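You operate a simulated robot arm through the tools that you are given. There is no shell and no other tool. Be economical: measure what you need, move in short steps, check, and stop when the job is done.

Carry out the task below with a simulated robot arm. There is one attempt and no reset: what you move stays moved.

TASK
Fold both lips of the white cleat in the bench vise.
Fine: slide the jaw shut, lock the grey lever, tap the lips flat with the black mallet, put it back; leave the cleat clamped; the other cleats stay.

The check looks at the end state, three seconds after you hand in, the way a careful person would. Anything else that was tipped, shoved, dropped, spilled or broken makes it a failure. Flat cloth is picked up by pressing the open fingertips on it (5 to 10 N) and closing them slowly along it; thin cloth reads only 2 to 8 mm in the jaws.

THE ROBOT
A 7-joint arm with a two-finger parallel gripper, fixed in place. Base frame: the origin is at the foot of the arm, x ahead of it, y to its left, z up; the work surface is at about z = 0.82. Lengths are in m, angles in rad, forces in N, time in s.
With the tool pointing down near the work surface it reaches from about 0.34 to 0.78 m from the base axis. Its first joint turns from -2.897 to 2.897 rad. Payload 3.91 kg.
Tool frame: the origin (TCP) lies between the finger pads and is the grasp point; the fingertips stand 0.03 m ahead of it; z points along the fingers, y is the line along which they close. Largest opening 0.11 m; finger width 0.02, thickness 0.01; the body of the gripper, 0.048 by 0.112 m, starts 0.055 m behind the TCP.
Orientation is told as [roll, pitch, yaw] about the base's x, y, z axes, in that order, counted from this pose: with the fingers straight down and closing along the base's y, the tool's x points along the base's -x, its y along +y and its z along -z.

THE INTERFACE
- The arm moves only by the tool arm_command. Its argument "deltas" is a list of rows, each an object of numbers (a shift or turn left out is 0, a gripper value left out holds the last): "tx", "ty", "tz": the shift along the tool's x, y, z in m; "wx", "wy", "wz": the turn, a rotation vector about the tool's x, y, z in rad; "gripper": the gripper command, from -1 (shut) to 1 (fully open), values between in proportion. In form: [{"tx": .., "ty": .., "tz": .., "wx": .., "wy": .., "wz": .., "gripper": ..}, ...]. A call has 1 to 20 rows; each row is the pose to reach, as a shift and turn from the pose commanded when the call began, along the tool's axes at that moment. A row lasts 0.2 s, in which the tool goes at most 0.05 m and 0.15 rad; a call with a longer step from one row to the next is refused whole, and so is a gripper value outside its range. A pose out of reach is approached as far as the arm can. The call stops where the force on the tool passes 70 N (or 10 N more than at its start, if that is more) or the arm is blocked; 0.2 s more then pass. The fingers move at their own pace (about 0.153 m/s each) and stop on an object; they squeeze with about 36 N. The grip force told is the motor's: it shows also when the fingers shut on nothing. Time passes only in rows, and 0.2 s behind the last, so rows that repeat a pose let the fingers close. It gives the time, the measured TCP pose, the force on the tool (base axes), the opening and the grip force at its end, in the units of the frame above (readings bear some noise).
- Cameras (640 x 400 px; columns grow to the right, rows downward): "scene" is fixed at [0.219, 0.5011, 1.5641]; the picture's right is [-0.87, -0.49, 0.00], its down [-0.37, 0.67, -0.65] and it looks along [0.32, -0.56, -0.76] (base axes); focal length 300 px, centre (320, 200). "wrist" rides on the gripper at [0.077, 0.007, -0.114] in the tool frame; the picture's right is [-0.09, 1.00, 0.00], its down [-0.80, -0.07, -0.59] and it looks along [-0.59, -0.05, 0.80] (tool axes); focal length 270 px, centre (320, 200). There is no depth. A picture from a camera that has moved, and an enlarged one, comes with that camera's place and axes in the base frame and with its lens.
- grab_frame(camera): a new picture of that camera. The clock stands still meanwhile.
- slide_trunk(by): slides the trunk up (or, below 0, down) by that many m; the arm rides with it, the base frame stays. It gives what a move gives, with no picture.
- zoom(camera, box): a new picture of the part [left, top, right, bottom] of that camera's present view, enlarged. The clock stands still meanwhile.
- job_done(): hands the job in; it is judged then, once.

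Work in short steps. Places have to be worked out from the pictures, the camera data and where the tool is seen: move nearer, look again, correct. Check each grasp and each placing, and mend what went wrong. You have 120 turns and 64 pictures in all, those below and enlarged ones among them. Open the gripper and draw the arm clear of the work before you hand the job in, unless the task says otherwise; then end with one line.

The tools are called after "Request:" by a JSON object that holds its "op" and its "data". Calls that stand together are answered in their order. arm_command: Moves the arm, as the interface text tells. Its arguments: {"type":"object","properties":{"deltas":{"type":"array"}},"required":["deltas"]} The other tools are called the same way: slide_trunk (by) slides the trunk up or down; grab_frame (camera) takes a picture; zoom (camera, box) takes an enlarged picture of a part of a camera's view; job_done () hands the job in.

At the start:

```text
time_s: 0.0
tool_pos: [0.498, 0.1963, 1.2334]
ee_rot: [-0.002, 0.0, 0.0]
force: [-0.8, -0.1, -0.5]
gripper_width: 0.11
grip_force: 0.1
trunk travel left (down, up): [-0.575, 0.035]
```

scene: 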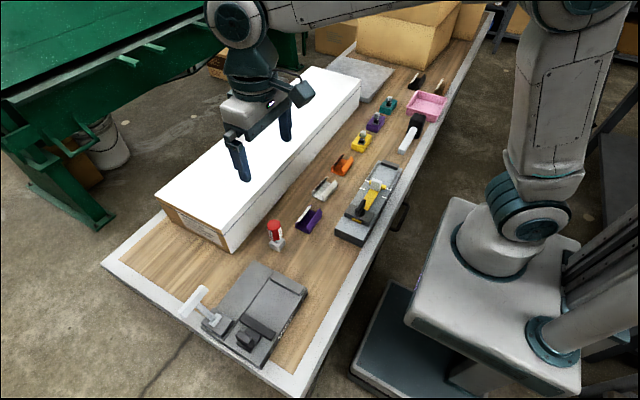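
wrist: 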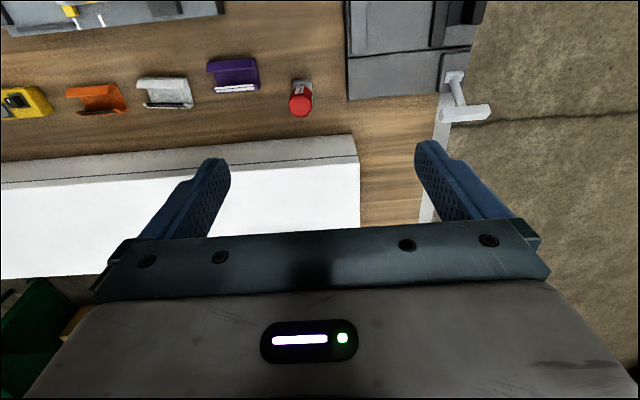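

I begin by looking closer at the vise, the cleats and the tools.

Request:
{"op": "zoom", "data": {"camera": "scene", "box": [160, 240, 340, 370]}}

Request:
{"op": "zoom", "data": {"camera": "scene", "box": [260, 140, 420, 250]}}

Request:
{"op": "zoom", "data": {"camera": "scene", "box": [330, 50, 470, 170]}}

```text
3.08 times, centred on (250, 305) of scene
camera zoom: at [0.219, 0.5011, 1.5641], right [-0.87, -0.49, 0.0], down [-0.37, 0.67, -0.65], along [0.32, -0.56, -0.76], focal length 922 px, centre (535, -123)
```

zoom: 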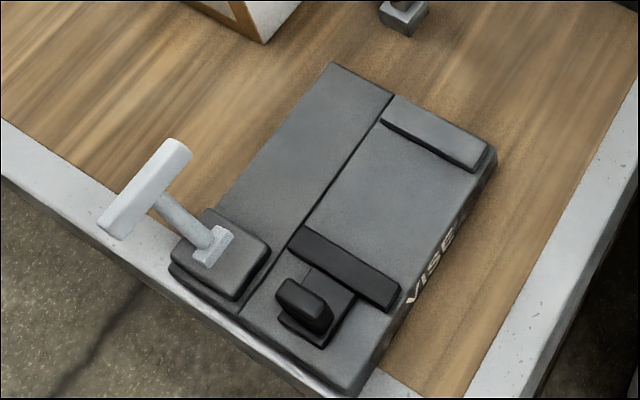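

```text
3.64 times, centred on (340, 195) of scene
camera zoom: at [0.219, 0.5011, 1.5641], right [-0.87, -0.49, 0.0], down [-0.37, 0.67, -0.65], along [0.32, -0.56, -0.76], focal length 1089 px, centre (247, 218)
```

zoom: 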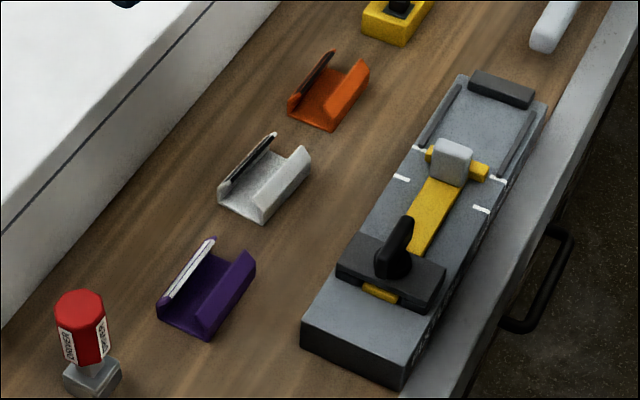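

```text
3.33 times, centred on (400, 110) of scene
camera zoom: at [0.219, 0.5011, 1.5641], right [-0.87, -0.49, 0.0], down [-0.37, 0.67, -0.65], along [0.32, -0.56, -0.76], focal length 998 px, centre (53, 500)
```

zoom: 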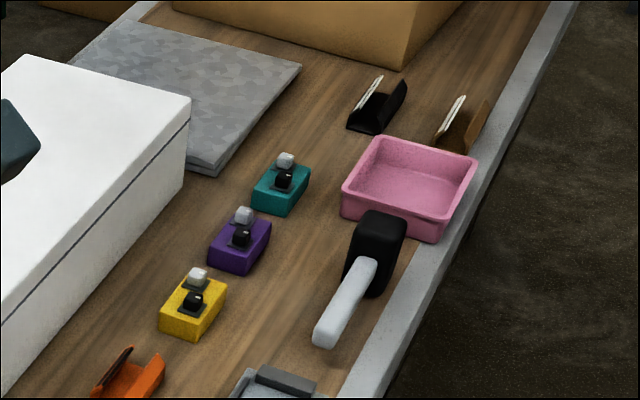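

Vise is about x 0.40–0.57, y 0.25–0.45 with the white cleat near (0.54,-0.09). I move the wrist camera near the vise for a closer look.

Request:
{"op": "arm_command", "data": {"deltas": [{"tx": 0.025, "ty": 0.025, "tz": 0.03}, {"tx": 0.05, "ty": 0.05, "tz": 0.06}, {"tx": 0.075, "ty": 0.08, "tz": 0.09}, {"tx": 0.1, "ty": 0.11, "tz": 0.12}, {"tx": 0.12, "ty": 0.13, "tz": 0.15}]}}

Request:
{"op": "grab_frame", "data": {"camera": "wrist"}}

```text
time_s: 1.2
tool_pos: [0.3784, 0.3268, 1.0828]
ee_rot: [0.0, 0.001, -0.001]
force: [0.0, 0.8, -0.7]
gripper_width: 0.1098
grip_force: 0.1
trunk travel left (down, up): [-0.575, 0.035]
```

```text
58 pictures are left
camera wrist: at [0.3015, 0.3346, 1.1971], right [0.09, 1.0, 0.0], down [0.8, -0.07, 0.59], along [0.59, -0.05, -0.8], focal length 270 px, centre (320, 200)
```

wrist: 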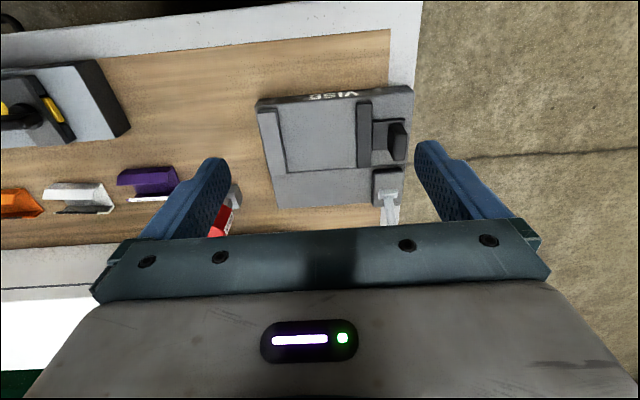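

Request:
{"op": "zoom", "data": {"camera": "wrist", "box": [240, 70, 440, 230]}}

Request:
{"op": "zoom", "data": {"camera": "wrist", "box": [0, 150, 240, 250]}}

```text
2.50 times, centred on (340, 150) of wrist
camera zoom: at [0.3015, 0.3346, 1.1971], right [0.09, 1.0, 0.0], down [0.8, -0.07, 0.59], along [0.59, -0.05, -0.8], focal length 676 px, centre (270, 325)
```

zoom: 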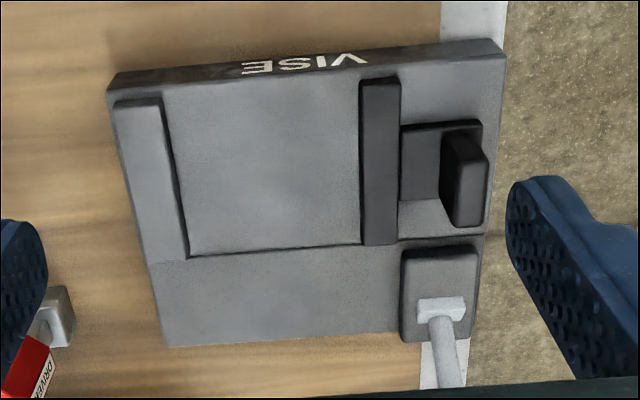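

```text
2.67 times, centred on (120, 200) of wrist
camera zoom: at [0.3015, 0.3346, 1.1971], right [0.09, 1.0, 0.0], down [0.8, -0.07, 0.59], along [0.59, -0.05, -0.8], focal length 721 px, centre (853, 200)
```

zoom: 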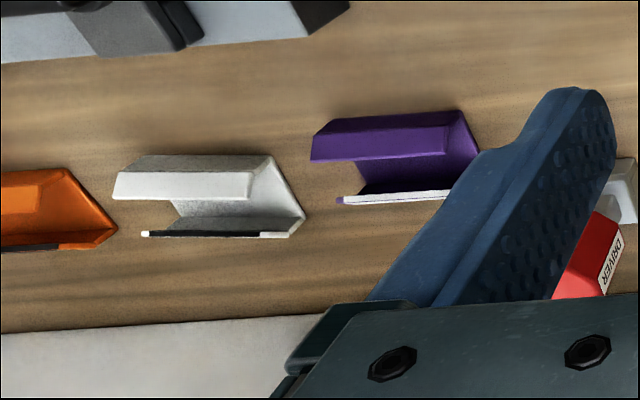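

Jaw gap is about 0.10 m (y 0.272–0.371), bars x 0.41–0.50. Next a close view of the white cleat to understand its profile.

Request:
{"op": "arm_command", "data": {"deltas": [{"tx": -0.008, "ty": -0.04}, {"tx": -0.016, "ty": -0.08}, {"tx": -0.024, "ty": -0.12}, {"tx": -0.032, "ty": -0.16}, {"tx": -0.04, "ty": -0.2, "tz": 0.02}, {"tx": -0.048, "ty": -0.24, "tz": 0.04}, {"tx": -0.056, "ty": -0.28, "tz": 0.06}, {"tx": -0.062, "ty": -0.327, "tz": 0.07}]}}

Request:
{"op": "grab_frame", "data": {"camera": "wrist"}}

```text
time_s: 3.0
tool_pos: [0.4421, -0.0018, 1.0127]
ee_rot: [0.001, 0.001, 0.002]
force: [0.4, 0.4, 0.1]
gripper_width: 0.1099
grip_force: 0.1
trunk travel left (down, up): [-0.575, 0.035]
```

```text
55 pictures are left
camera wrist: at [0.3662, 0.006, 1.1268], right [0.09, 1.0, 0.0], down [0.8, -0.07, 0.59], along [0.59, -0.05, -0.8], focal length 270 px, centre (320, 200)
```

wrist: 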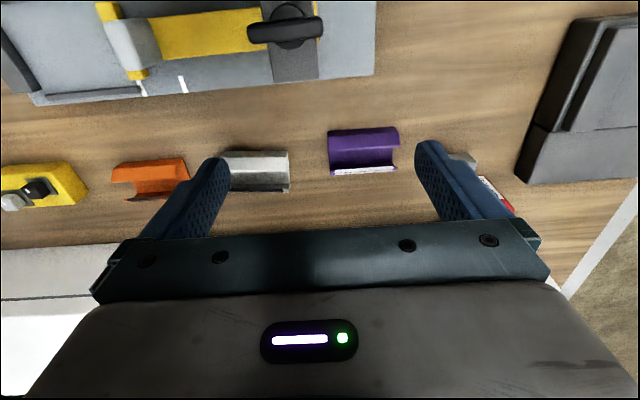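

Request:
{"op": "zoom", "data": {"camera": "wrist", "box": [200, 120, 310, 200]}}

Request:
{"op": "zoom", "data": {"camera": "scene", "box": [300, 165, 350, 210]}}

```text
5.00 times, centred on (255, 160) of wrist
camera zoom: at [0.3662, 0.006, 1.1268], right [0.09, 1.0, 0.0], down [0.8, -0.07, 0.59], along [0.59, -0.05, -0.8], focal length 1351 px, centre (645, 400)
```

zoom: 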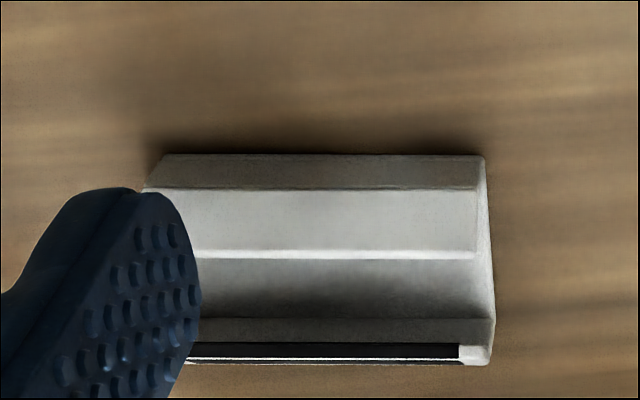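

```text
8.89 times, centred on (325, 188) of scene
camera zoom: at [0.219, 0.5011, 1.5641], right [-0.87, -0.49, 0.0], down [-0.37, 0.67, -0.65], along [0.32, -0.56, -0.76], focal length 2662 px, centre (276, 311)
```

zoom: 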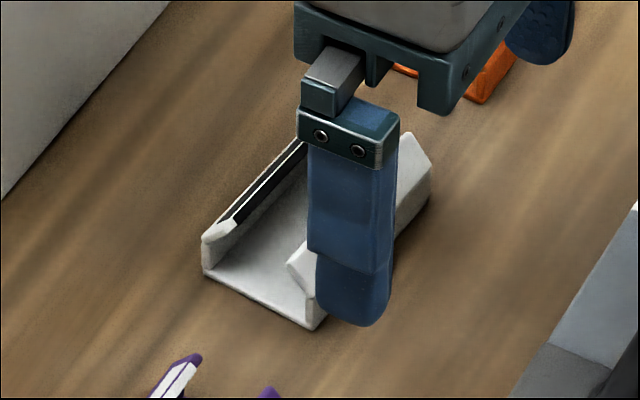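

The cleat has ~16 mm walls with lips leaning inward 45°; it is about 0.053 wide, 0.08 long, lips along ~y (yaw about -0.09). I turn the tool 85° above it so the fingers close across its walls.

Request:
{"op": "arm_command", "data": {"deltas": [{"tx": -0.01, "ty": -0.01, "wz": -0.148}, {"tx": -0.02, "ty": -0.02, "wz": -0.296}, {"tx": -0.03, "ty": -0.03, "wz": -0.444}, {"tx": -0.04, "ty": -0.04, "wz": -0.592}, {"tx": -0.05, "ty": -0.05, "wz": -0.74}, {"tx": -0.06, "ty": -0.06, "wz": -0.888}, {"tx": -0.07, "ty": -0.07, "wz": -1.036}, {"tx": -0.08, "ty": -0.08, "wz": -1.184}, {"tx": -0.09, "ty": -0.085, "wz": -1.332}, {"tx": -0.097, "ty": -0.085, "wz": -1.48}]}}

Request:
{"op": "grab_frame", "data": {"camera": "wrist"}}

```text
time_s: 5.2
tool_pos: [0.5371, -0.0877, 1.0135]
ee_rot: [0.002, 0.0, 1.482]
force: [-0.3, -0.3, -0.6]
gripper_width: 0.1099
grip_force: 0.1
trunk travel left (down, up): [-0.575, 0.035]
```

```text
52 pictures are left
camera wrist: at [0.5234, -0.1622, 1.1276], right [-0.98, 0.18, 0.0], down [0.14, 0.79, 0.59], along [0.1, 0.58, -0.8], focal length 270 px, centre (320, 200)
```

wrist: 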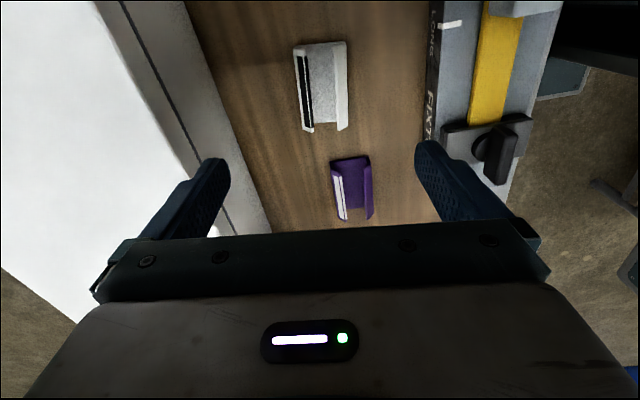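

Tool is over the cleat (centre ≈ (0.532,-0.09)). I descend so the tips are just above the bench and then close.

Request:
{"op": "arm_command", "data": {"deltas": [{"ty": 0.004, "tz": 0.04}, {"ty": 0.004, "tz": 0.08}, {"ty": 0.004, "tz": 0.12}, {"ty": 0.004, "tz": 0.145}, {"ty": 0.004, "tz": 0.157}]}}

Request:
{"op": "grab_frame", "data": {"camera": "wrist"}}

```text
time_s: 6.4
tool_pos: [0.5322, -0.0877, 0.8565]
ee_rot: [0.0, 0.001, 1.48]
force: [0.4, -0.1, -0.2]
gripper_width: 0.1099
grip_force: 0.0
trunk travel left (down, up): [-0.575, 0.035]
```

```text
51 pictures are left
camera wrist: at [0.5191, -0.1619, 0.9714], right [-0.98, 0.18, 0.0], down [0.14, 0.79, 0.59], along [0.11, 0.58, -0.8], focal length 270 px, centre (320, 200)
```

wrist: 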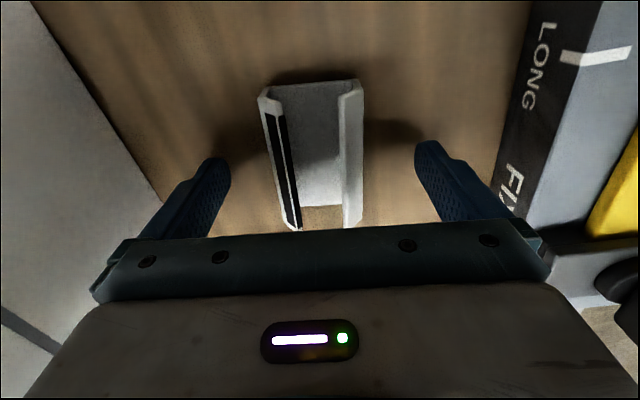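

Cleat is centred between the fingers. Down 3 mm more and close gradually.

Request:
{"op": "arm_command", "data": {"deltas": [{"tz": 0.003, "gripper": 0.6}, {"tz": 0.003, "gripper": 0.3}, {"tz": 0.003, "gripper": 0.1}, {"tz": 0.003, "gripper": -0.05}, {"tz": 0.003, "gripper": -0.2}, {"tz": 0.003, "gripper": -0.3}, {"tz": 0.003, "gripper": -0.3}]}}

```text
time_s: 8.0
tool_pos: [0.5318, -0.088, 0.8535]
ee_rot: [0.0, 0.001, 1.479]
force: [0.2, 0.2, -0.2]
gripper_width: 0.0501
grip_force: 36.1
trunk travel left (down, up): [-0.575, 0.035]
```

Gripped at 0.050 m. Lift and check.

Request:
{"op": "arm_command", "data": {"deltas": [{"tz": -0.005, "gripper": -1}, {"tz": -0.03, "gripper": -1}, {"tz": -0.07, "gripper": -1}, {"tz": -0.11, "gripper": -1}, {"tz": -0.15, "gripper": -1}, {"tz": -0.18}]}}

Request:
{"op": "grab_frame", "data": {"camera": "wrist"}}

```text
time_s: 9.4
tool_pos: [0.5321, -0.0856, 1.0347]
ee_rot: [-0.001, -0.001, 1.479]
force: [1.2, -0.5, 0.3]
gripper_width: 0.0499
grip_force: 35.4
trunk travel left (down, up): [-0.575, 0.035]
```

```text
50 pictures are left
camera wrist: at [0.519, -0.1599, 1.1482], right [-0.98, 0.18, 0.0], down [0.14, 0.79, 0.59], along [0.11, 0.59, -0.8], focal length 270 px, centre (320, 200)
```

wrist: 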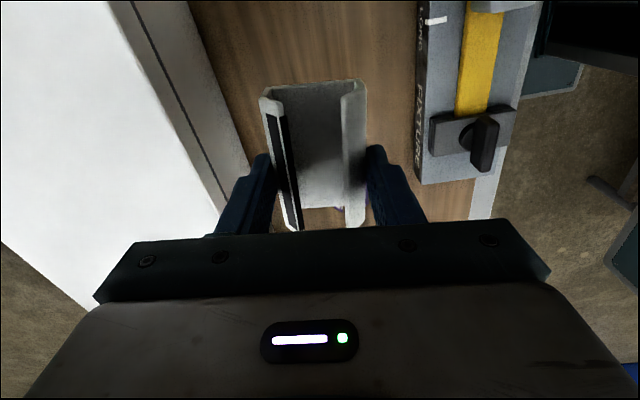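

Firmly held. Carry it to above the vise, turning back to yaw 0 so the walls face the jaws.

Request:
{"op": "arm_command", "data": {"deltas": [{"tx": -0.0397, "ty": 0.0114, "wz": 0.1479}, {"tx": -0.0794, "ty": 0.0228, "wz": 0.2958}, {"tx": -0.119, "ty": 0.0342, "wz": 0.4437}, {"tx": -0.1587, "ty": 0.0456, "wz": 0.5916}, {"tx": -0.1984, "ty": 0.057, "wz": 0.7395}, {"tx": -0.2381, "ty": 0.0683, "wz": 0.8874}, {"tx": -0.2778, "ty": 0.0797, "wz": 1.0353}, {"tx": -0.3174, "ty": 0.0911, "wz": 1.1832}, {"tx": -0.3571, "ty": 0.1025, "wz": 1.3311}, {"tx": -0.3968, "ty": 0.1139, "wz": 1.479}, {"tx": -0.3968, "ty": 0.1139, "wz": 1.479}]}}

Request:
{"op": "grab_frame", "data": {"camera": "wrist"}}

Request:
{"op": "zoom", "data": {"camera": "scene", "box": [160, 220, 340, 370]}}

```text
time_s: 11.8
tool_pos: [0.458, 0.3215, 1.0362]
ee_rot: [0.0, 0.0, -0.001]
force: [0.1, 0.7, 0.0]
gripper_width: 0.0501
grip_force: 35.9
trunk travel left (down, up): [-0.575, 0.035]
```

```text
49 pictures are left
camera wrist: at [0.3819, 0.3295, 1.1501], right [0.09, 1.0, 0.0], down [0.8, -0.07, 0.59], along [0.59, -0.05, -0.8], focal length 270 px, centre (320, 200)
```

wrist: 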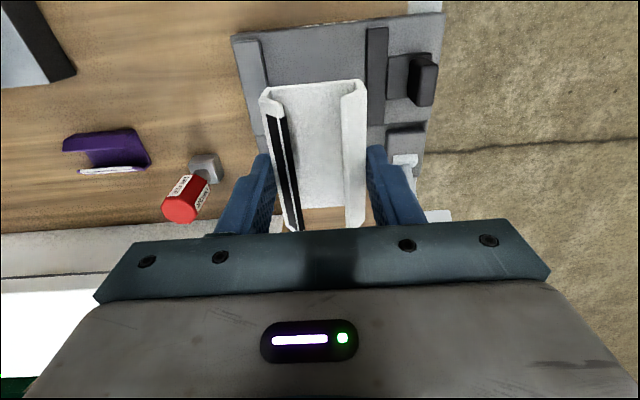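

```text
2.67 times, centred on (250, 295) of scene
camera zoom: at [0.219, 0.5011, 1.5641], right [-0.87, -0.49, 0.0], down [-0.37, 0.67, -0.65], along [0.32, -0.56, -0.76], focal length 799 px, centre (507, -53)
```

zoom: 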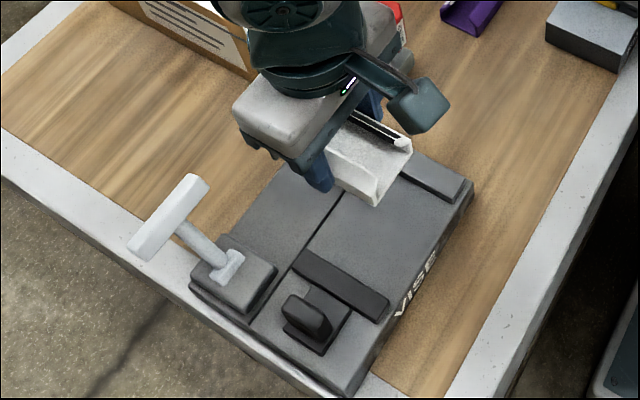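

Bed top estimated z≈0.85, jaws gap centred at y≈0.322. I descend to just above the bed and check.

Request:
{"op": "arm_command", "data": {"deltas": [{"tx": 0.003, "tz": 0.04}, {"tx": 0.003, "tz": 0.08}, {"tx": 0.003, "tz": 0.11}, {"tx": 0.003, "tz": 0.13}, {"tx": 0.003, "tz": 0.14}]}}

Request:
{"op": "grab_frame", "data": {"camera": "wrist"}}

Request:
{"op": "zoom", "data": {"camera": "scene", "box": [180, 240, 320, 370]}}

```text
time_s: 13.0
tool_pos: [0.4542, 0.3203, 0.8946]
ee_rot: [-0.001, 0.0, -0.001]
force: [-0.1, -0.6, -0.6]
gripper_width: 0.0501
grip_force: 35.9
trunk travel left (down, up): [-0.575, 0.035]
```

```text
47 pictures are left
camera wrist: at [0.3779, 0.3282, 1.0088], right [0.09, 1.0, 0.0], down [0.8, -0.07, 0.59], along [0.59, -0.05, -0.8], focal length 270 px, centre (320, 200)
```

wrist: 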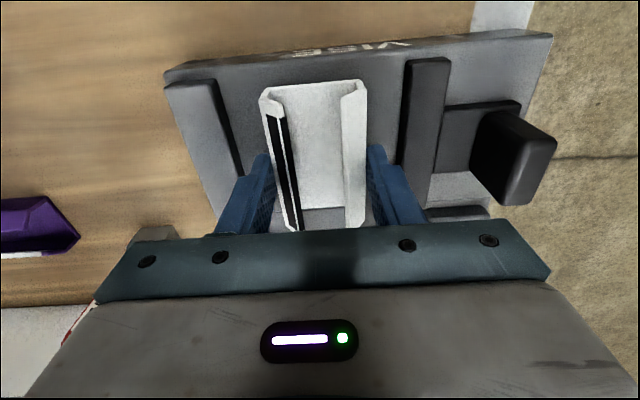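

```text
3.08 times, centred on (250, 305) of scene
camera zoom: at [0.219, 0.5011, 1.5641], right [-0.87, -0.49, 0.0], down [-0.37, 0.67, -0.65], along [0.32, -0.56, -0.76], focal length 922 px, centre (535, -123)
```

zoom: 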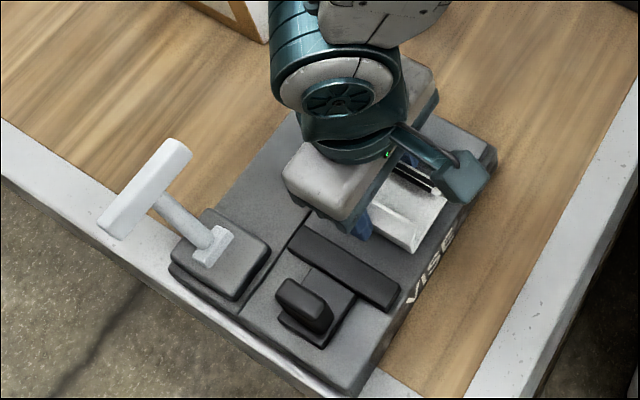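

Aligned. Lower slowly to the bed.

Request:
{"op": "arm_command", "data": {"deltas": [{"tz": 0.004}, {"tz": 0.007}, {"tz": 0.009}]}}

```text
time_s: 13.8
tool_pos: [0.4535, 0.3203, 0.8881]
ee_rot: [0.004, -0.006, -0.001]
force: [1.4, -2.1, 30.8]
gripper_width: 0.0503
grip_force: 35.9
trunk travel left (down, up): [-0.575, 0.035]
```

Contact (30 N up). Back off 2 mm and open slightly to release.

Request:
{"op": "arm_command", "data": {"deltas": [{"tz": -0.002}, {"tz": -0.002, "gripper": 0.05}, {"tz": -0.002, "gripper": 0.2}, {"tz": -0.002, "gripper": 0.2}]}}

Request:
{"op": "arm_command", "data": {"deltas": [{"tz": -0.01}, {"tz": -0.03}, {"tz": -0.07}, {"tz": -0.11}]}}

Request:
{"op": "grab_frame", "data": {"camera": "wrist"}}

```text
time_s: 14.8
tool_pos: [0.4526, 0.3208, 0.8876]
ee_rot: [0.0, 0.0, 0.003]
force: [0.0, 0.6, -0.8]
gripper_width: 0.066
grip_force: 0.1
trunk travel left (down, up): [-0.575, 0.035]
```

```text
time_s: 15.8
tool_pos: [0.4528, 0.3194, 0.9968]
ee_rot: [0.0, -0.001, 0.0]
force: [-0.3, 0.6, -0.3]
gripper_width: 0.0659
grip_force: 0.1
trunk travel left (down, up): [-0.575, 0.035]
```

```text
45 pictures are left
camera wrist: at [0.3764, 0.3271, 1.1113], right [0.09, 1.0, 0.0], down [0.8, -0.07, 0.59], along [0.59, -0.05, -0.8], focal length 270 px, centre (320, 200)
```

wrist: 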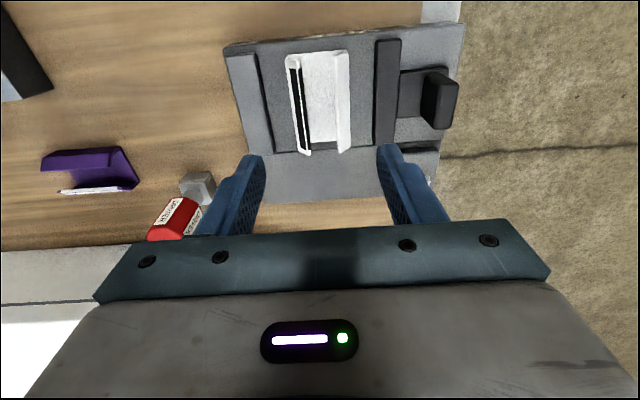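

Cleat sits between the jaws, x 0.411–0.493, matching the jaw bars. Knob is at about x 0.43–0.47, y 0.414–0.431, top z 0.89; I close the fingers and go behind it (+y).

Request:
{"op": "arm_command", "data": {"deltas": [{"ty": 0.04, "gripper": -1}, {"ty": 0.08, "gripper": -1}, {"ty": 0.12, "gripper": -1}, {"tx": 0.002, "ty": 0.143, "gripper": -1}, {"tx": 0.002, "ty": 0.143, "tz": 0.03}, {"tx": 0.002, "ty": 0.143, "tz": 0.06}]}}

Request:
{"op": "grab_frame", "data": {"camera": "wrist"}}

Request:
{"op": "zoom", "data": {"camera": "scene", "box": [180, 240, 320, 370]}}

```text
time_s: 17.2
tool_pos: [0.4514, 0.4623, 0.9374]
ee_rot: [0.001, 0.0, -0.002]
force: [-0.1, -0.8, 0.0]
gripper_width: 0.0
grip_force: 36.6
trunk travel left (down, up): [-0.575, 0.035]
```

```text
44 pictures are left
camera wrist: at [0.3744, 0.4705, 1.0519], right [0.09, 1.0, 0.0], down [0.8, -0.07, 0.59], along [0.59, -0.05, -0.8], focal length 270 px, centre (320, 200)
```

wrist: 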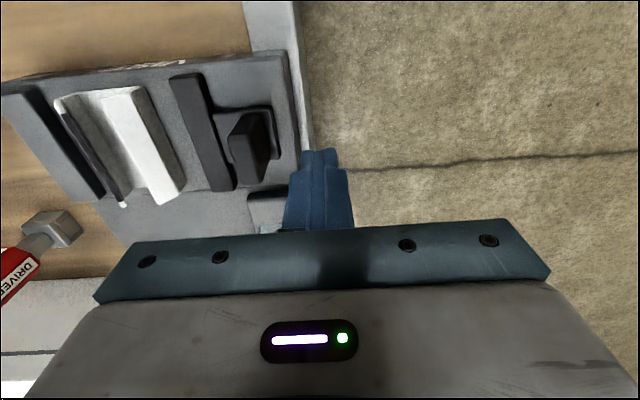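

```text
3.08 times, centred on (250, 305) of scene
camera zoom: at [0.219, 0.5011, 1.5641], right [-0.87, -0.49, 0.0], down [-0.37, 0.67, -0.65], along [0.32, -0.56, -0.76], focal length 922 px, centre (535, -123)
```

zoom: 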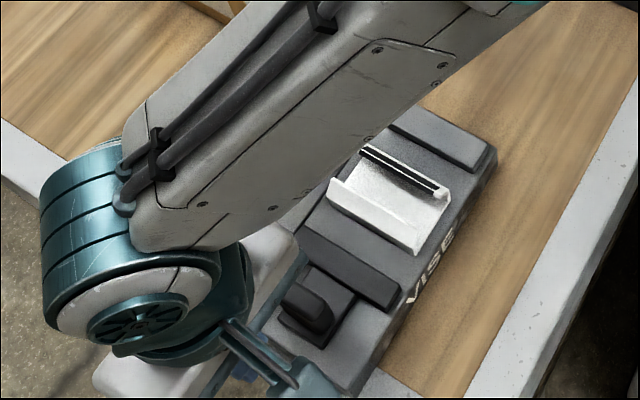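

Fingers are clear behind the knob; lower beside it and push it toward the fixed jaw in small steps.

Request:
{"op": "arm_command", "data": {"deltas": [{"tz": 0.02}, {"tz": 0.036}, {"tz": 0.036, "ty": -0.01}, {"tz": 0.036, "ty": -0.02}, {"tz": 0.036, "ty": -0.03}, {"tz": 0.036, "ty": -0.04}]}}

Request:
{"op": "grab_frame", "data": {"camera": "wrist"}}

```text
time_s: 18.6
tool_pos: [0.4502, 0.4244, 0.9013]
ee_rot: [0.0, 0.001, 0.003]
force: [0.7, -0.2, -0.8]
gripper_width: 0.0
grip_force: 35.3
trunk travel left (down, up): [-0.575, 0.035]
```

```text
42 pictures are left
camera wrist: at [0.3744, 0.4308, 1.0147], right [0.09, 1.0, 0.0], down [0.8, -0.07, 0.59], along [0.59, -0.05, -0.8], focal length 270 px, centre (320, 200)
```

wrist: 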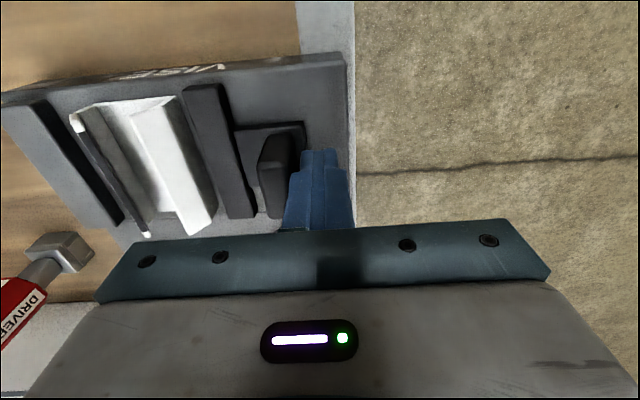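

Request:
{"op": "arm_command", "data": {"deltas": [{"ty": -0.006}, {"ty": -0.012}, {"ty": -0.018}, {"ty": -0.024}, {"ty": -0.03}]}}

Request:
{"op": "grab_frame", "data": {"camera": "wrist"}}

```text
time_s: 19.8
tool_pos: [0.4499, 0.3917, 0.9007]
ee_rot: [0.0, 0.001, 0.0]
force: [-0.6, 0.3, 0.3]
gripper_width: 0.0
grip_force: 35.7
trunk travel left (down, up): [-0.575, 0.035]
```

```text
41 pictures are left
camera wrist: at [0.3738, 0.4004, 1.0154], right [0.09, 1.0, 0.0], down [0.8, -0.07, 0.59], along [0.59, -0.05, -0.8], focal length 270 px, centre (320, 200)
```

wrist: 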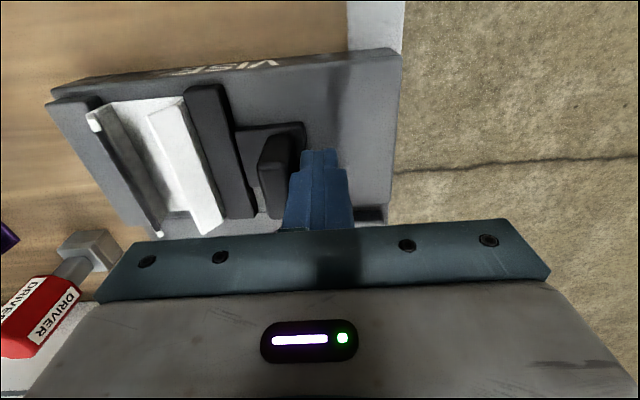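

The jaw slides freely and the cleat is nearly on the fixed jaw. Continue in small steps to firm contact.

Request:
{"op": "arm_command", "data": {"deltas": [{"ty": -0.002}, {"ty": -0.004}, {"ty": -0.005}]}}

```text
time_s: 20.6
tool_pos: [0.4502, 0.3892, 0.901]
ee_rot: [0.002, -0.001, 0.002]
force: [-0.5, 9.0, 1.4]
gripper_width: 0.0
grip_force: 35.9
trunk travel left (down, up): [-0.575, 0.035]
```

Request:
{"op": "arm_command", "data": {"deltas": [{"ty": -0.002}, {"ty": -0.004}, {"ty": -0.004}]}}

Request:
{"op": "grab_frame", "data": {"camera": "wrist"}}

```text
time_s: 21.4
tool_pos: [0.4506, 0.3899, 0.8995]
ee_rot: [0.0, 0.0, 0.004]
force: [-0.3, 30.4, 10.1]
gripper_width: 0.0
grip_force: 35.5
trunk travel left (down, up): [-0.575, 0.035]
```

```text
40 pictures are left
camera wrist: at [0.3735, 0.3972, 1.0148], right [0.09, 1.0, 0.0], down [0.8, -0.07, 0.6], along [0.59, -0.05, -0.8], focal length 270 px, centre (320, 200)
```

wrist: 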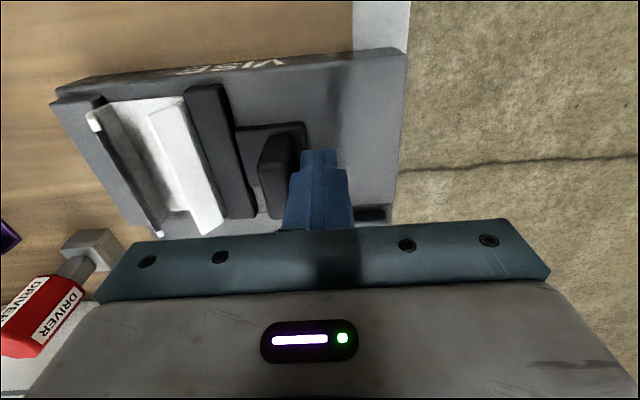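

Jaw is shut on the cleat (30 N). Back off, rise, and look at the lever.

Request:
{"op": "arm_command", "data": {"deltas": [{"ty": 0.006}, {"ty": 0.02}, {"ty": 0.035, "tz": -0.02}, {"ty": 0.035, "tz": -0.06}, {"ty": 0.035, "tz": -0.1}, {"tx": -0.03, "ty": 0.03, "tz": -0.14}, {"tx": -0.06, "ty": 0.03, "tz": -0.17}, {"tx": -0.09, "ty": 0.025, "tz": -0.185}]}}

Request:
{"op": "grab_frame", "data": {"camera": "wrist"}}

Request:
{"op": "grab_frame", "data": {"camera": "scene"}}

```text
refused: row 6 steps farther than a row can; nothing moved
```

```text
39 pictures are left
camera wrist: at [0.3735, 0.3972, 1.0148], right [0.09, 1.0, 0.0], down [0.8, -0.07, 0.6], along [0.59, -0.05, -0.8], focal length 270 px, centre (320, 200)
```

wrist: 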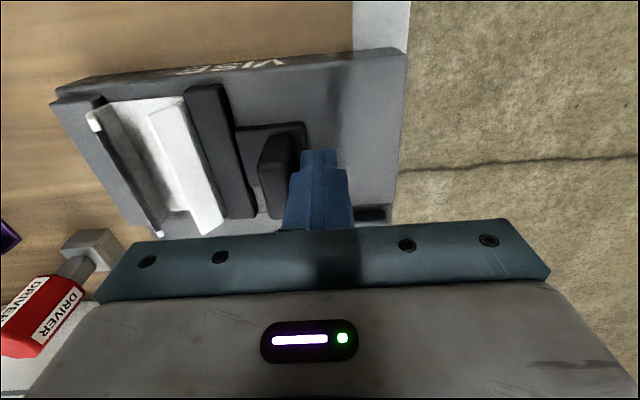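

```text
38 pictures are left
```

scene: 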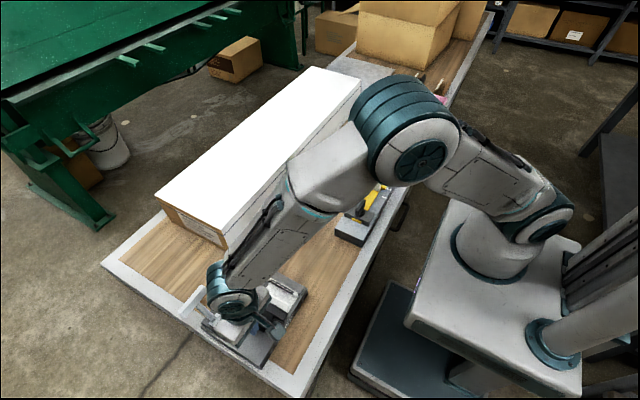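

The move was refused for a too-long step; I resend with shorter rows.

Request:
{"op": "arm_command", "data": {"deltas": [{"ty": 0.006}, {"ty": 0.02}, {"ty": 0.035, "tz": -0.02}, {"ty": 0.035, "tz": -0.06}, {"ty": 0.035, "tz": -0.1}, {"tx": -0.03, "ty": 0.03, "tz": -0.13}, {"tx": -0.06, "ty": 0.03, "tz": -0.16}, {"tx": -0.09, "ty": 0.025, "tz": -0.185}]}}

Request:
{"op": "grab_frame", "data": {"camera": "wrist"}}

```text
time_s: 23.2
tool_pos: [0.542, 0.41, 1.0827]
ee_rot: [0.0, 0.0, 0.001]
force: [0.1, 0.2, 0.4]
gripper_width: 0.0
grip_force: 35.7
trunk travel left (down, up): [-0.575, 0.035]
```

```text
37 pictures are left
camera wrist: at [0.4656, 0.4179, 1.1978], right [0.09, 1.0, 0.0], down [0.8, -0.07, 0.59], along [0.59, -0.05, -0.8], focal length 270 px, centre (320, 200)
```

wrist: 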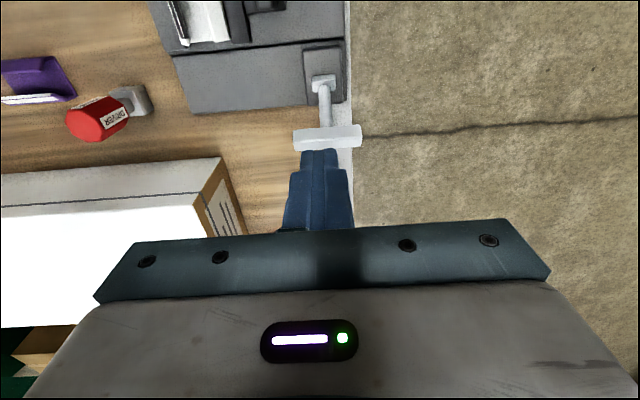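

Request:
{"op": "zoom", "data": {"camera": "wrist", "box": [270, 30, 380, 160]}}

Request:
{"op": "zoom", "data": {"camera": "scene", "box": [170, 270, 270, 350]}}

```text
3.08 times, centred on (325, 95) of wrist
camera zoom: at [0.4656, 0.4179, 1.1978], right [0.09, 1.0, 0.0], down [0.8, -0.07, 0.59], along [0.59, -0.05, -0.8], focal length 832 px, centre (305, 523)
```

zoom: 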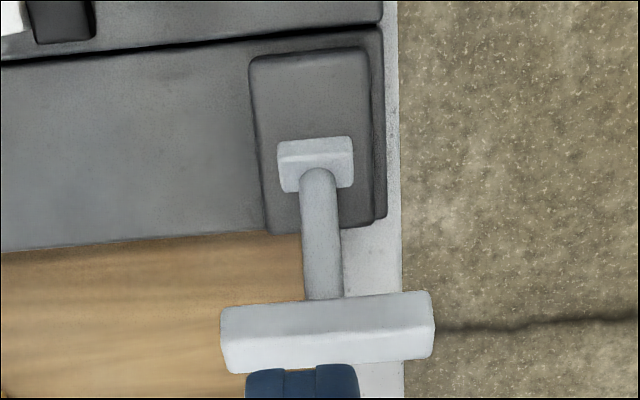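

```text
5.00 times, centred on (220, 310) of scene
camera zoom: at [0.219, 0.5011, 1.5641], right [-0.87, -0.49, 0.0], down [-0.37, 0.67, -0.65], along [0.32, -0.56, -0.76], focal length 1498 px, centre (820, -350)
```

zoom: 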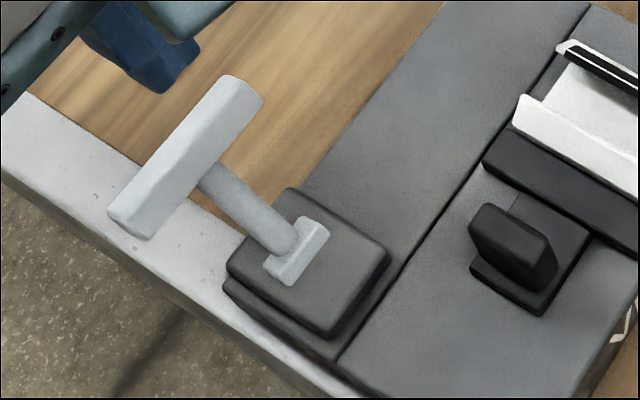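

Lever pivot ≈ (0.542, 0.417, 0.875), T-bar ≈ (0.576, 0.418, 0.944), leaning outward. I go to its outer side and test with a gentle inward push.

Request:
{"op": "arm_command", "data": {"deltas": [{"tx": -0.04, "ty": 0.006}, {"tx": -0.078, "ty": 0.008}, {"tx": -0.078, "ty": 0.008, "tz": 0.04}, {"tx": -0.078, "ty": 0.008, "tz": 0.08}, {"tx": -0.078, "ty": 0.008, "tz": 0.122}]}}

Request:
{"op": "zoom", "data": {"camera": "scene", "box": [150, 250, 270, 350]}}

```text
time_s: 24.4
tool_pos: [0.6185, 0.4181, 0.963]
ee_rot: [0.0, 0.001, 0.002]
force: [0.1, 0.2, 0.1]
gripper_width: 0.0
grip_force: 35.7
trunk travel left (down, up): [-0.575, 0.035]
```

```text
4.00 times, centred on (210, 300) of scene
camera zoom: at [0.219, 0.5011, 1.5641], right [-0.87, -0.49, 0.0], down [-0.37, 0.67, -0.65], along [0.32, -0.56, -0.76], focal length 1198 px, centre (760, -200)
```

zoom: 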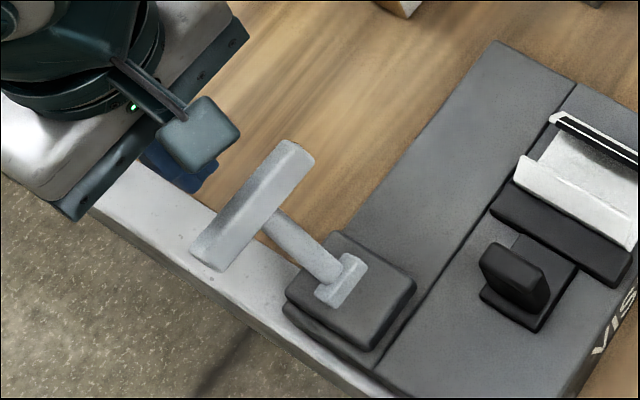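

Request:
{"op": "arm_command", "data": {"deltas": [{"tz": 0.012}, {"tz": 0.012, "tx": 0.01}, {"tz": 0.012, "tx": 0.02}, {"tz": 0.012, "tx": 0.028}, {"tz": 0.012, "tx": 0.034}]}}

```text
time_s: 25.6
tool_pos: [0.585, 0.4164, 0.951]
ee_rot: [0.0, -0.001, 0.001]
force: [0.3, 0.2, 0.7]
gripper_width: 0.0
grip_force: 36.0
trunk travel left (down, up): [-0.575, 0.035]
```

Request:
{"op": "zoom", "data": {"camera": "scene", "box": [150, 250, 270, 350]}}

```text
4.00 times, centred on (210, 300) of scene
camera zoom: at [0.219, 0.5011, 1.5641], right [-0.87, -0.49, 0.0], down [-0.37, 0.67, -0.65], along [0.32, -0.56, -0.76], focal length 1198 px, centre (760, -200)
```

zoom: 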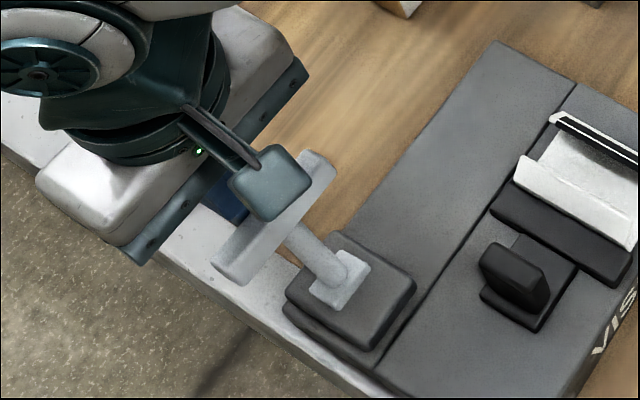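

The bar follows inward freely. Continue along its arc past vertical.

Request:
{"op": "arm_command", "data": {"deltas": [{"tx": 0.012, "tz": -0.005}, {"tx": 0.024, "tz": -0.007}, {"tx": 0.036, "tz": -0.007}, {"tx": 0.048, "tz": -0.007}, {"tx": 0.06, "tz": -0.006}, {"tx": 0.07, "tz": -0.005}]}}

Request:
{"op": "zoom", "data": {"camera": "scene", "box": [150, 250, 270, 350]}}

```text
time_s: 27.0
tool_pos: [0.5187, 0.4169, 0.9571]
ee_rot: [0.004, -0.006, -0.002]
force: [18.9, 4.1, 6.5]
gripper_width: 0.0
grip_force: 35.9
trunk travel left (down, up): [-0.575, 0.035]
```

```text
4.00 times, centred on (210, 300) of scene
camera zoom: at [0.219, 0.5011, 1.5641], right [-0.87, -0.49, 0.0], down [-0.37, 0.67, -0.65], along [0.32, -0.56, -0.76], focal length 1198 px, centre (760, -200)
```

zoom: 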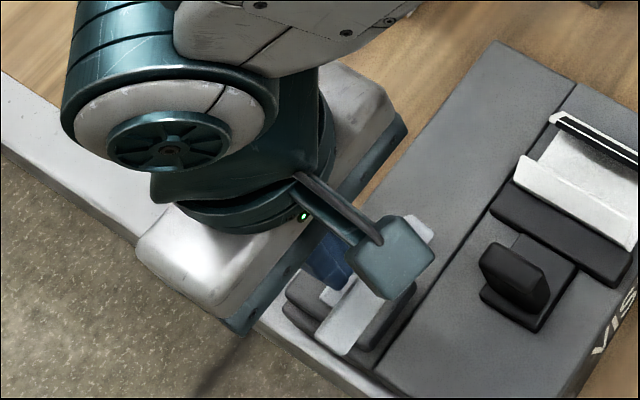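

Now 19 N resistance. Push slightly more to learn whether it is the end stop.

Request:
{"op": "arm_command", "data": {"deltas": [{"tx": 0.003}, {"tx": 0.006}, {"tx": 0.006}]}}

```text
time_s: 27.8
tool_pos: [0.5171, 0.4161, 0.9583]
ee_rot: [0.006, -0.01, -0.005]
force: [51.1, 6.1, 12.7]
gripper_width: 0.0
grip_force: 35.7
trunk travel left (down, up): [-0.575, 0.035]
```

It is a hard stop. Back off outward, rise and look.

Request:
{"op": "arm_command", "data": {"deltas": [{"tx": -0.008}, {"tx": -0.02}, {"tx": -0.02, "tz": -0.04}, {"tx": -0.02, "tz": -0.08}, {"tx": -0.02, "tz": -0.12}]}}

Request:
{"op": "grab_frame", "data": {"camera": "wrist"}}

Request:
{"op": "zoom", "data": {"camera": "scene", "box": [170, 250, 320, 370]}}

```text
time_s: 29.0
tool_pos: [0.5289, 0.4177, 1.0763]
ee_rot: [0.001, -0.001, 0.001]
force: [0.4, 0.1, 0.8]
gripper_width: 0.0
grip_force: 36.4
trunk travel left (down, up): [-0.575, 0.035]
```

```text
31 pictures are left
camera wrist: at [0.4529, 0.4248, 1.192], right [0.09, 1.0, 0.0], down [0.8, -0.07, 0.59], along [0.59, -0.05, -0.8], focal length 270 px, centre (320, 200)
```

wrist: 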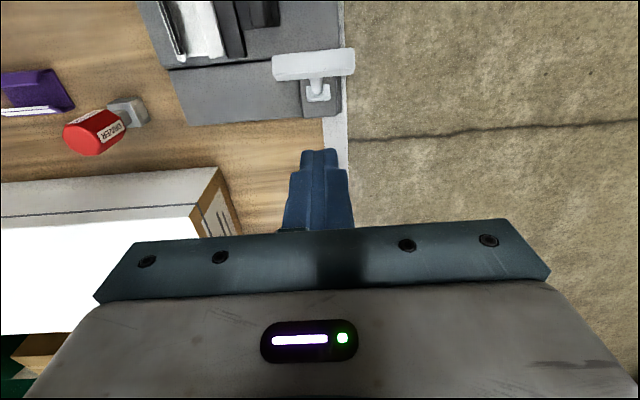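

```text
3.33 times, centred on (245, 310) of scene
camera zoom: at [0.219, 0.5011, 1.5641], right [-0.87, -0.49, 0.0], down [-0.37, 0.67, -0.65], along [0.32, -0.56, -0.76], focal length 998 px, centre (570, -167)
```

zoom: 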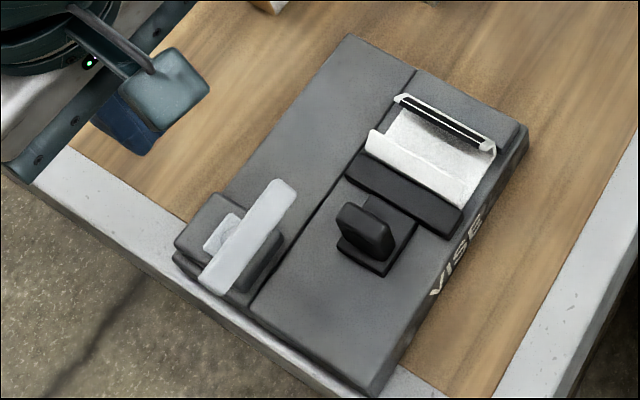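

Lever is thrown over to its stop (bar at x≈0.497, z≈0.936). Next the mallet: travel high to view it.

Request:
{"op": "arm_command", "data": {"deltas": [{"tx": 0.008, "ty": -0.045}, {"tx": 0.016, "ty": -0.09}, {"tx": 0.024, "ty": -0.135}, {"tx": 0.032, "ty": -0.18}, {"tx": 0.04, "ty": -0.225}, {"tx": 0.048, "ty": -0.27}, {"tx": 0.056, "ty": -0.315}, {"tx": 0.064, "ty": -0.36}, {"tx": 0.072, "ty": -0.405}, {"tx": 0.08, "ty": -0.45}, {"tx": 0.088, "ty": -0.495}, {"tx": 0.096, "ty": -0.54}, {"tx": 0.104, "ty": -0.585}, {"tx": 0.112, "ty": -0.63}, {"tx": 0.12, "ty": -0.675}, {"tx": 0.128, "ty": -0.72}, {"tx": 0.136, "ty": -0.765, "gripper": 0.2}, {"tx": 0.144, "ty": -0.81, "gripper": 0.2}, {"tx": 0.15, "ty": -0.85, "gripper": 0.2}, {"tx": 0.15, "ty": -0.87, "gripper": 0.2}]}}

Request:
{"op": "grab_frame", "data": {"camera": "wrist"}}

```text
time_s: 33.2
tool_pos: [0.3771, -0.454, 1.075]
ee_rot: [-0.001, -0.001, 0.002]
force: [-0.7, -0.2, -0.1]
gripper_width: 0.0659
grip_force: 0.0
trunk travel left (down, up): [-0.575, 0.035]
```

```text
29 pictures are left
camera wrist: at [0.3012, -0.4463, 1.1896], right [0.09, 1.0, 0.0], down [0.8, -0.07, 0.59], along [0.59, -0.05, -0.8], focal length 270 px, centre (320, 200)
```

wrist: 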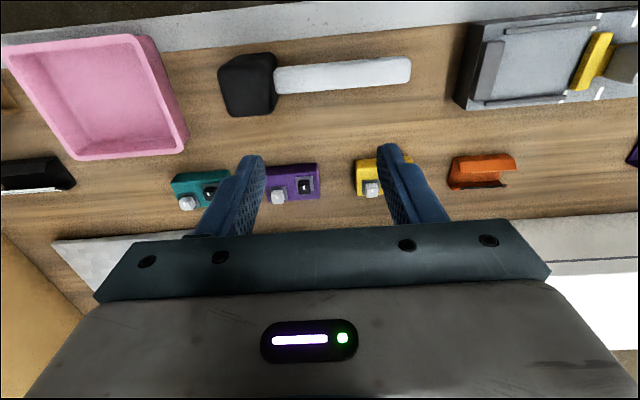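

Request:
{"op": "zoom", "data": {"camera": "wrist", "box": [200, 40, 420, 130]}}

Request:
{"op": "zoom", "data": {"camera": "scene", "box": [380, 90, 450, 170]}}

```text
2.91 times, centred on (310, 85) of wrist
camera zoom: at [0.3012, -0.4463, 1.1896], right [0.09, 1.0, 0.0], down [0.8, -0.07, 0.59], along [0.59, -0.05, -0.8], focal length 786 px, centre (349, 534)
```

zoom: 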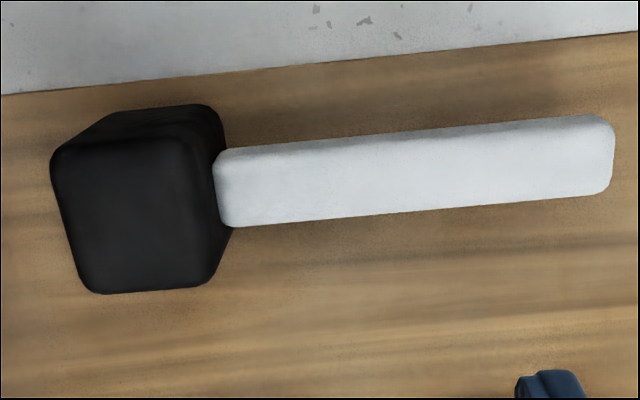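

```text
5.00 times, centred on (415, 130) of scene
camera zoom: at [0.219, 0.5011, 1.5641], right [-0.87, -0.49, 0.0], down [-0.37, 0.67, -0.65], along [0.32, -0.56, -0.76], focal length 1498 px, centre (-155, 550)
```

zoom: 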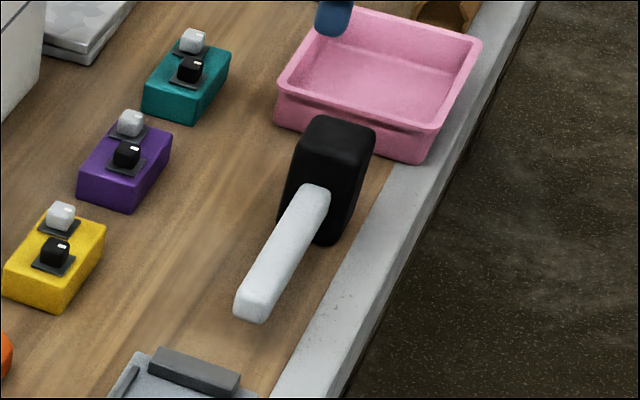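

Mallet: head standing upright (z 0.82–0.92, y −0.55…−0.50), handle along y at x≈0.369, z≈0.86. I turn the tool 90° above the handle at y≈−0.46 and look.

Request:
{"op": "arm_command", "data": {"deltas": [{"wz": -0.1428}, {"wz": -0.2856}, {"wz": -0.4284}, {"wz": -0.5712}, {"tx": 0.004, "ty": -0.003, "wz": -0.714}, {"tx": 0.008, "ty": -0.006, "wz": -0.8568}, {"tx": 0.008, "ty": -0.006, "wz": -0.9996}, {"tx": 0.008, "ty": -0.006, "wz": -1.1424}, {"tx": 0.008, "ty": -0.006, "wz": -1.2852}, {"tx": 0.008, "ty": -0.006, "wz": -1.428}, {"tx": 0.008, "ty": -0.006, "wz": -1.5708}, {"tx": 0.008, "ty": -0.006, "tz": 0.04, "wz": -1.5708}, {"tx": 0.008, "ty": -0.006, "tz": 0.08, "wz": -1.5708}, {"tx": 0.008, "ty": -0.006, "tz": 0.12, "wz": -1.5708}]}}

Request:
{"op": "grab_frame", "data": {"camera": "wrist"}}

Request:
{"op": "zoom", "data": {"camera": "scene", "box": [360, 60, 460, 170]}}

```text
time_s: 36.2
tool_pos: [0.3701, -0.4588, 0.9556]
ee_rot: [0.001, 0.001, 1.572]
force: [0.4, -0.7, -0.4]
gripper_width: 0.066
grip_force: 0.0
trunk travel left (down, up): [-0.575, 0.035]
```

```text
26 pictures are left
camera wrist: at [0.3645, -0.5353, 1.0687], right [-1.0, 0.09, 0.0], down [0.07, 0.8, 0.59], along [0.05, 0.59, -0.8], focal length 270 px, centre (320, 200)
```

wrist: 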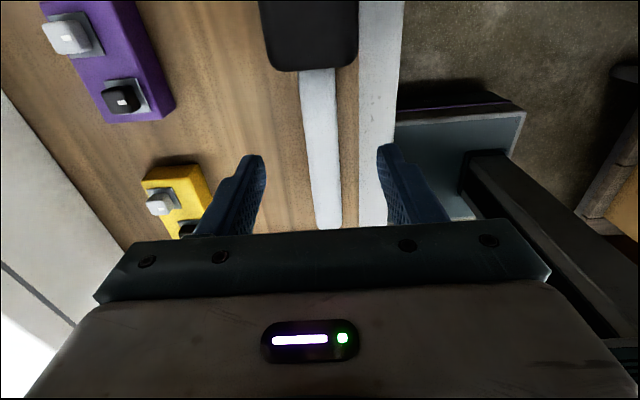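

```text
3.64 times, centred on (410, 115) of scene
camera zoom: at [0.219, 0.5011, 1.5641], right [-0.87, -0.49, 0.0], down [-0.37, 0.67, -0.65], along [0.32, -0.56, -0.76], focal length 1089 px, centre (-7, 509)
```

zoom: 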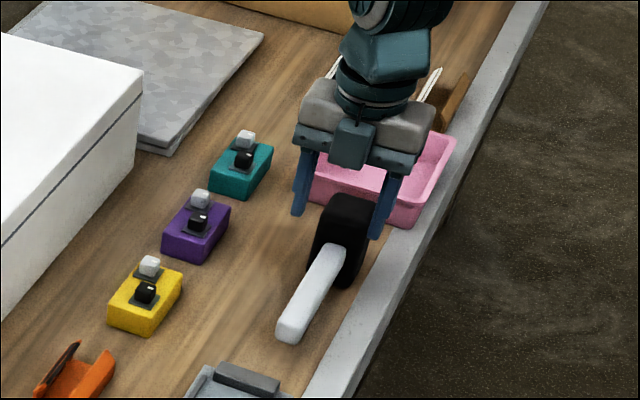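

The handle is centred between the fingers. Descend to handle level (TCP z≈0.862) and close gently.

Request:
{"op": "arm_command", "data": {"deltas": [{"tz": 0.03}, {"tz": 0.06}, {"tz": 0.08}, {"tz": 0.094}, {"tz": 0.094}]}}

Request:
{"op": "grab_frame", "data": {"camera": "wrist"}}

```text
time_s: 37.4
tool_pos: [0.3709, -0.4586, 0.8626]
ee_rot: [0.002, 0.001, 1.574]
force: [-0.1, 0.1, 0.5]
gripper_width: 0.066
grip_force: 0.1
trunk travel left (down, up): [-0.575, 0.035]
```

```text
24 pictures are left
camera wrist: at [0.3653, -0.534, 0.9768], right [-1.0, 0.09, 0.0], down [0.07, 0.8, 0.59], along [0.05, 0.59, -0.8], focal length 270 px, centre (320, 200)
```

wrist: 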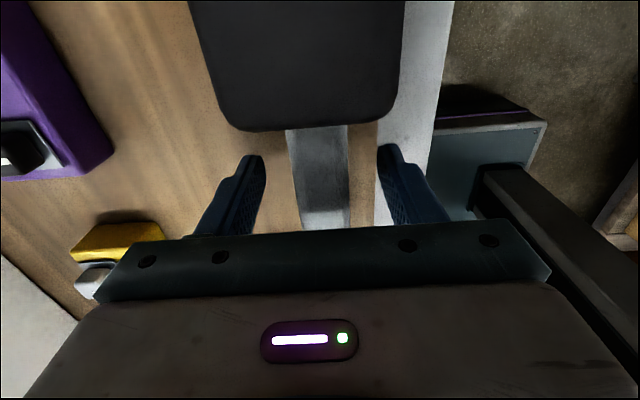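

Request:
{"op": "arm_command", "data": {"deltas": [{"gripper": -0.1}, {"gripper": -0.3}, {"gripper": -0.45}, {"gripper": -0.6}, {"gripper": -0.8}, {"gripper": -1}, {"gripper": -1}]}}

```text
time_s: 39.0
tool_pos: [0.3713, -0.4592, 0.8634]
ee_rot: [0.0, 0.001, 1.57]
force: [-1.3, 0.6, 0.5]
gripper_width: 0.0259
grip_force: 36.2
trunk travel left (down, up): [-0.575, 0.035]
```

Handle gripped (26 mm). Lift straight up 5 cm and check for droop.

Request:
{"op": "arm_command", "data": {"deltas": [{"tz": -0.005}, {"tz": -0.015}, {"tz": -0.03}, {"tz": -0.06}, {"tz": -0.09}, {"tz": -0.09}]}}

Request:
{"op": "zoom", "data": {"camera": "scene", "box": [360, 50, 460, 160]}}

Request:
{"op": "grab_frame", "data": {"camera": "wrist"}}

```text
time_s: 40.4
tool_pos: [0.3686, -0.4594, 0.9509]
ee_rot: [0.001, 0.0, 1.571]
force: [0.1, 0.8, -1.9]
gripper_width: 0.0257
grip_force: 35.7
trunk travel left (down, up): [-0.575, 0.035]
```

```text
3.64 times, centred on (410, 105) of scene
camera zoom: at [0.219, 0.5011, 1.5641], right [-0.87, -0.49, 0.0], down [-0.37, 0.67, -0.65], along [0.32, -0.56, -0.76], focal length 1089 px, centre (-7, 546)
```

zoom: 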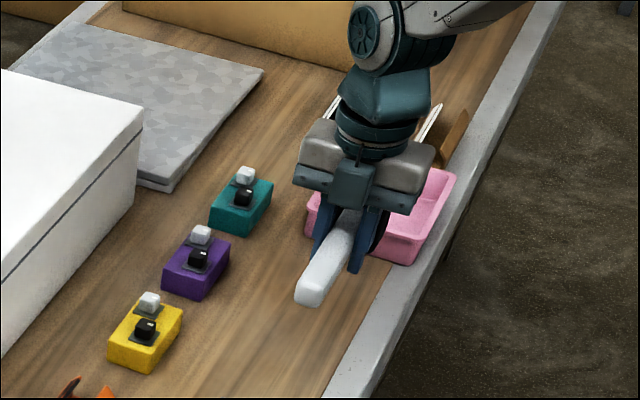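

```text
22 pictures are left
camera wrist: at [0.3635, -0.5345, 1.0654], right [-1.0, 0.09, 0.0], down [0.07, 0.8, 0.59], along [0.05, 0.59, -0.8], focal length 270 px, centre (320, 200)
```

wrist: 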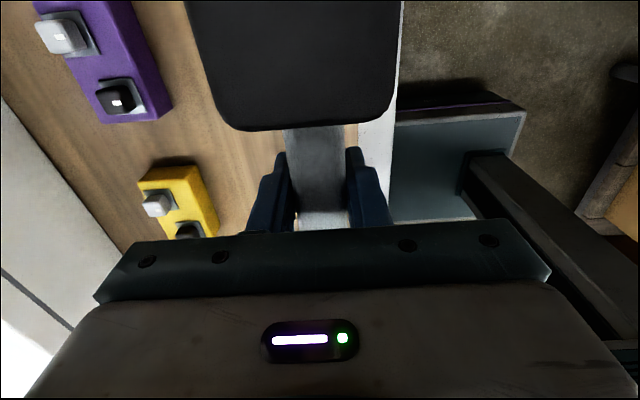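

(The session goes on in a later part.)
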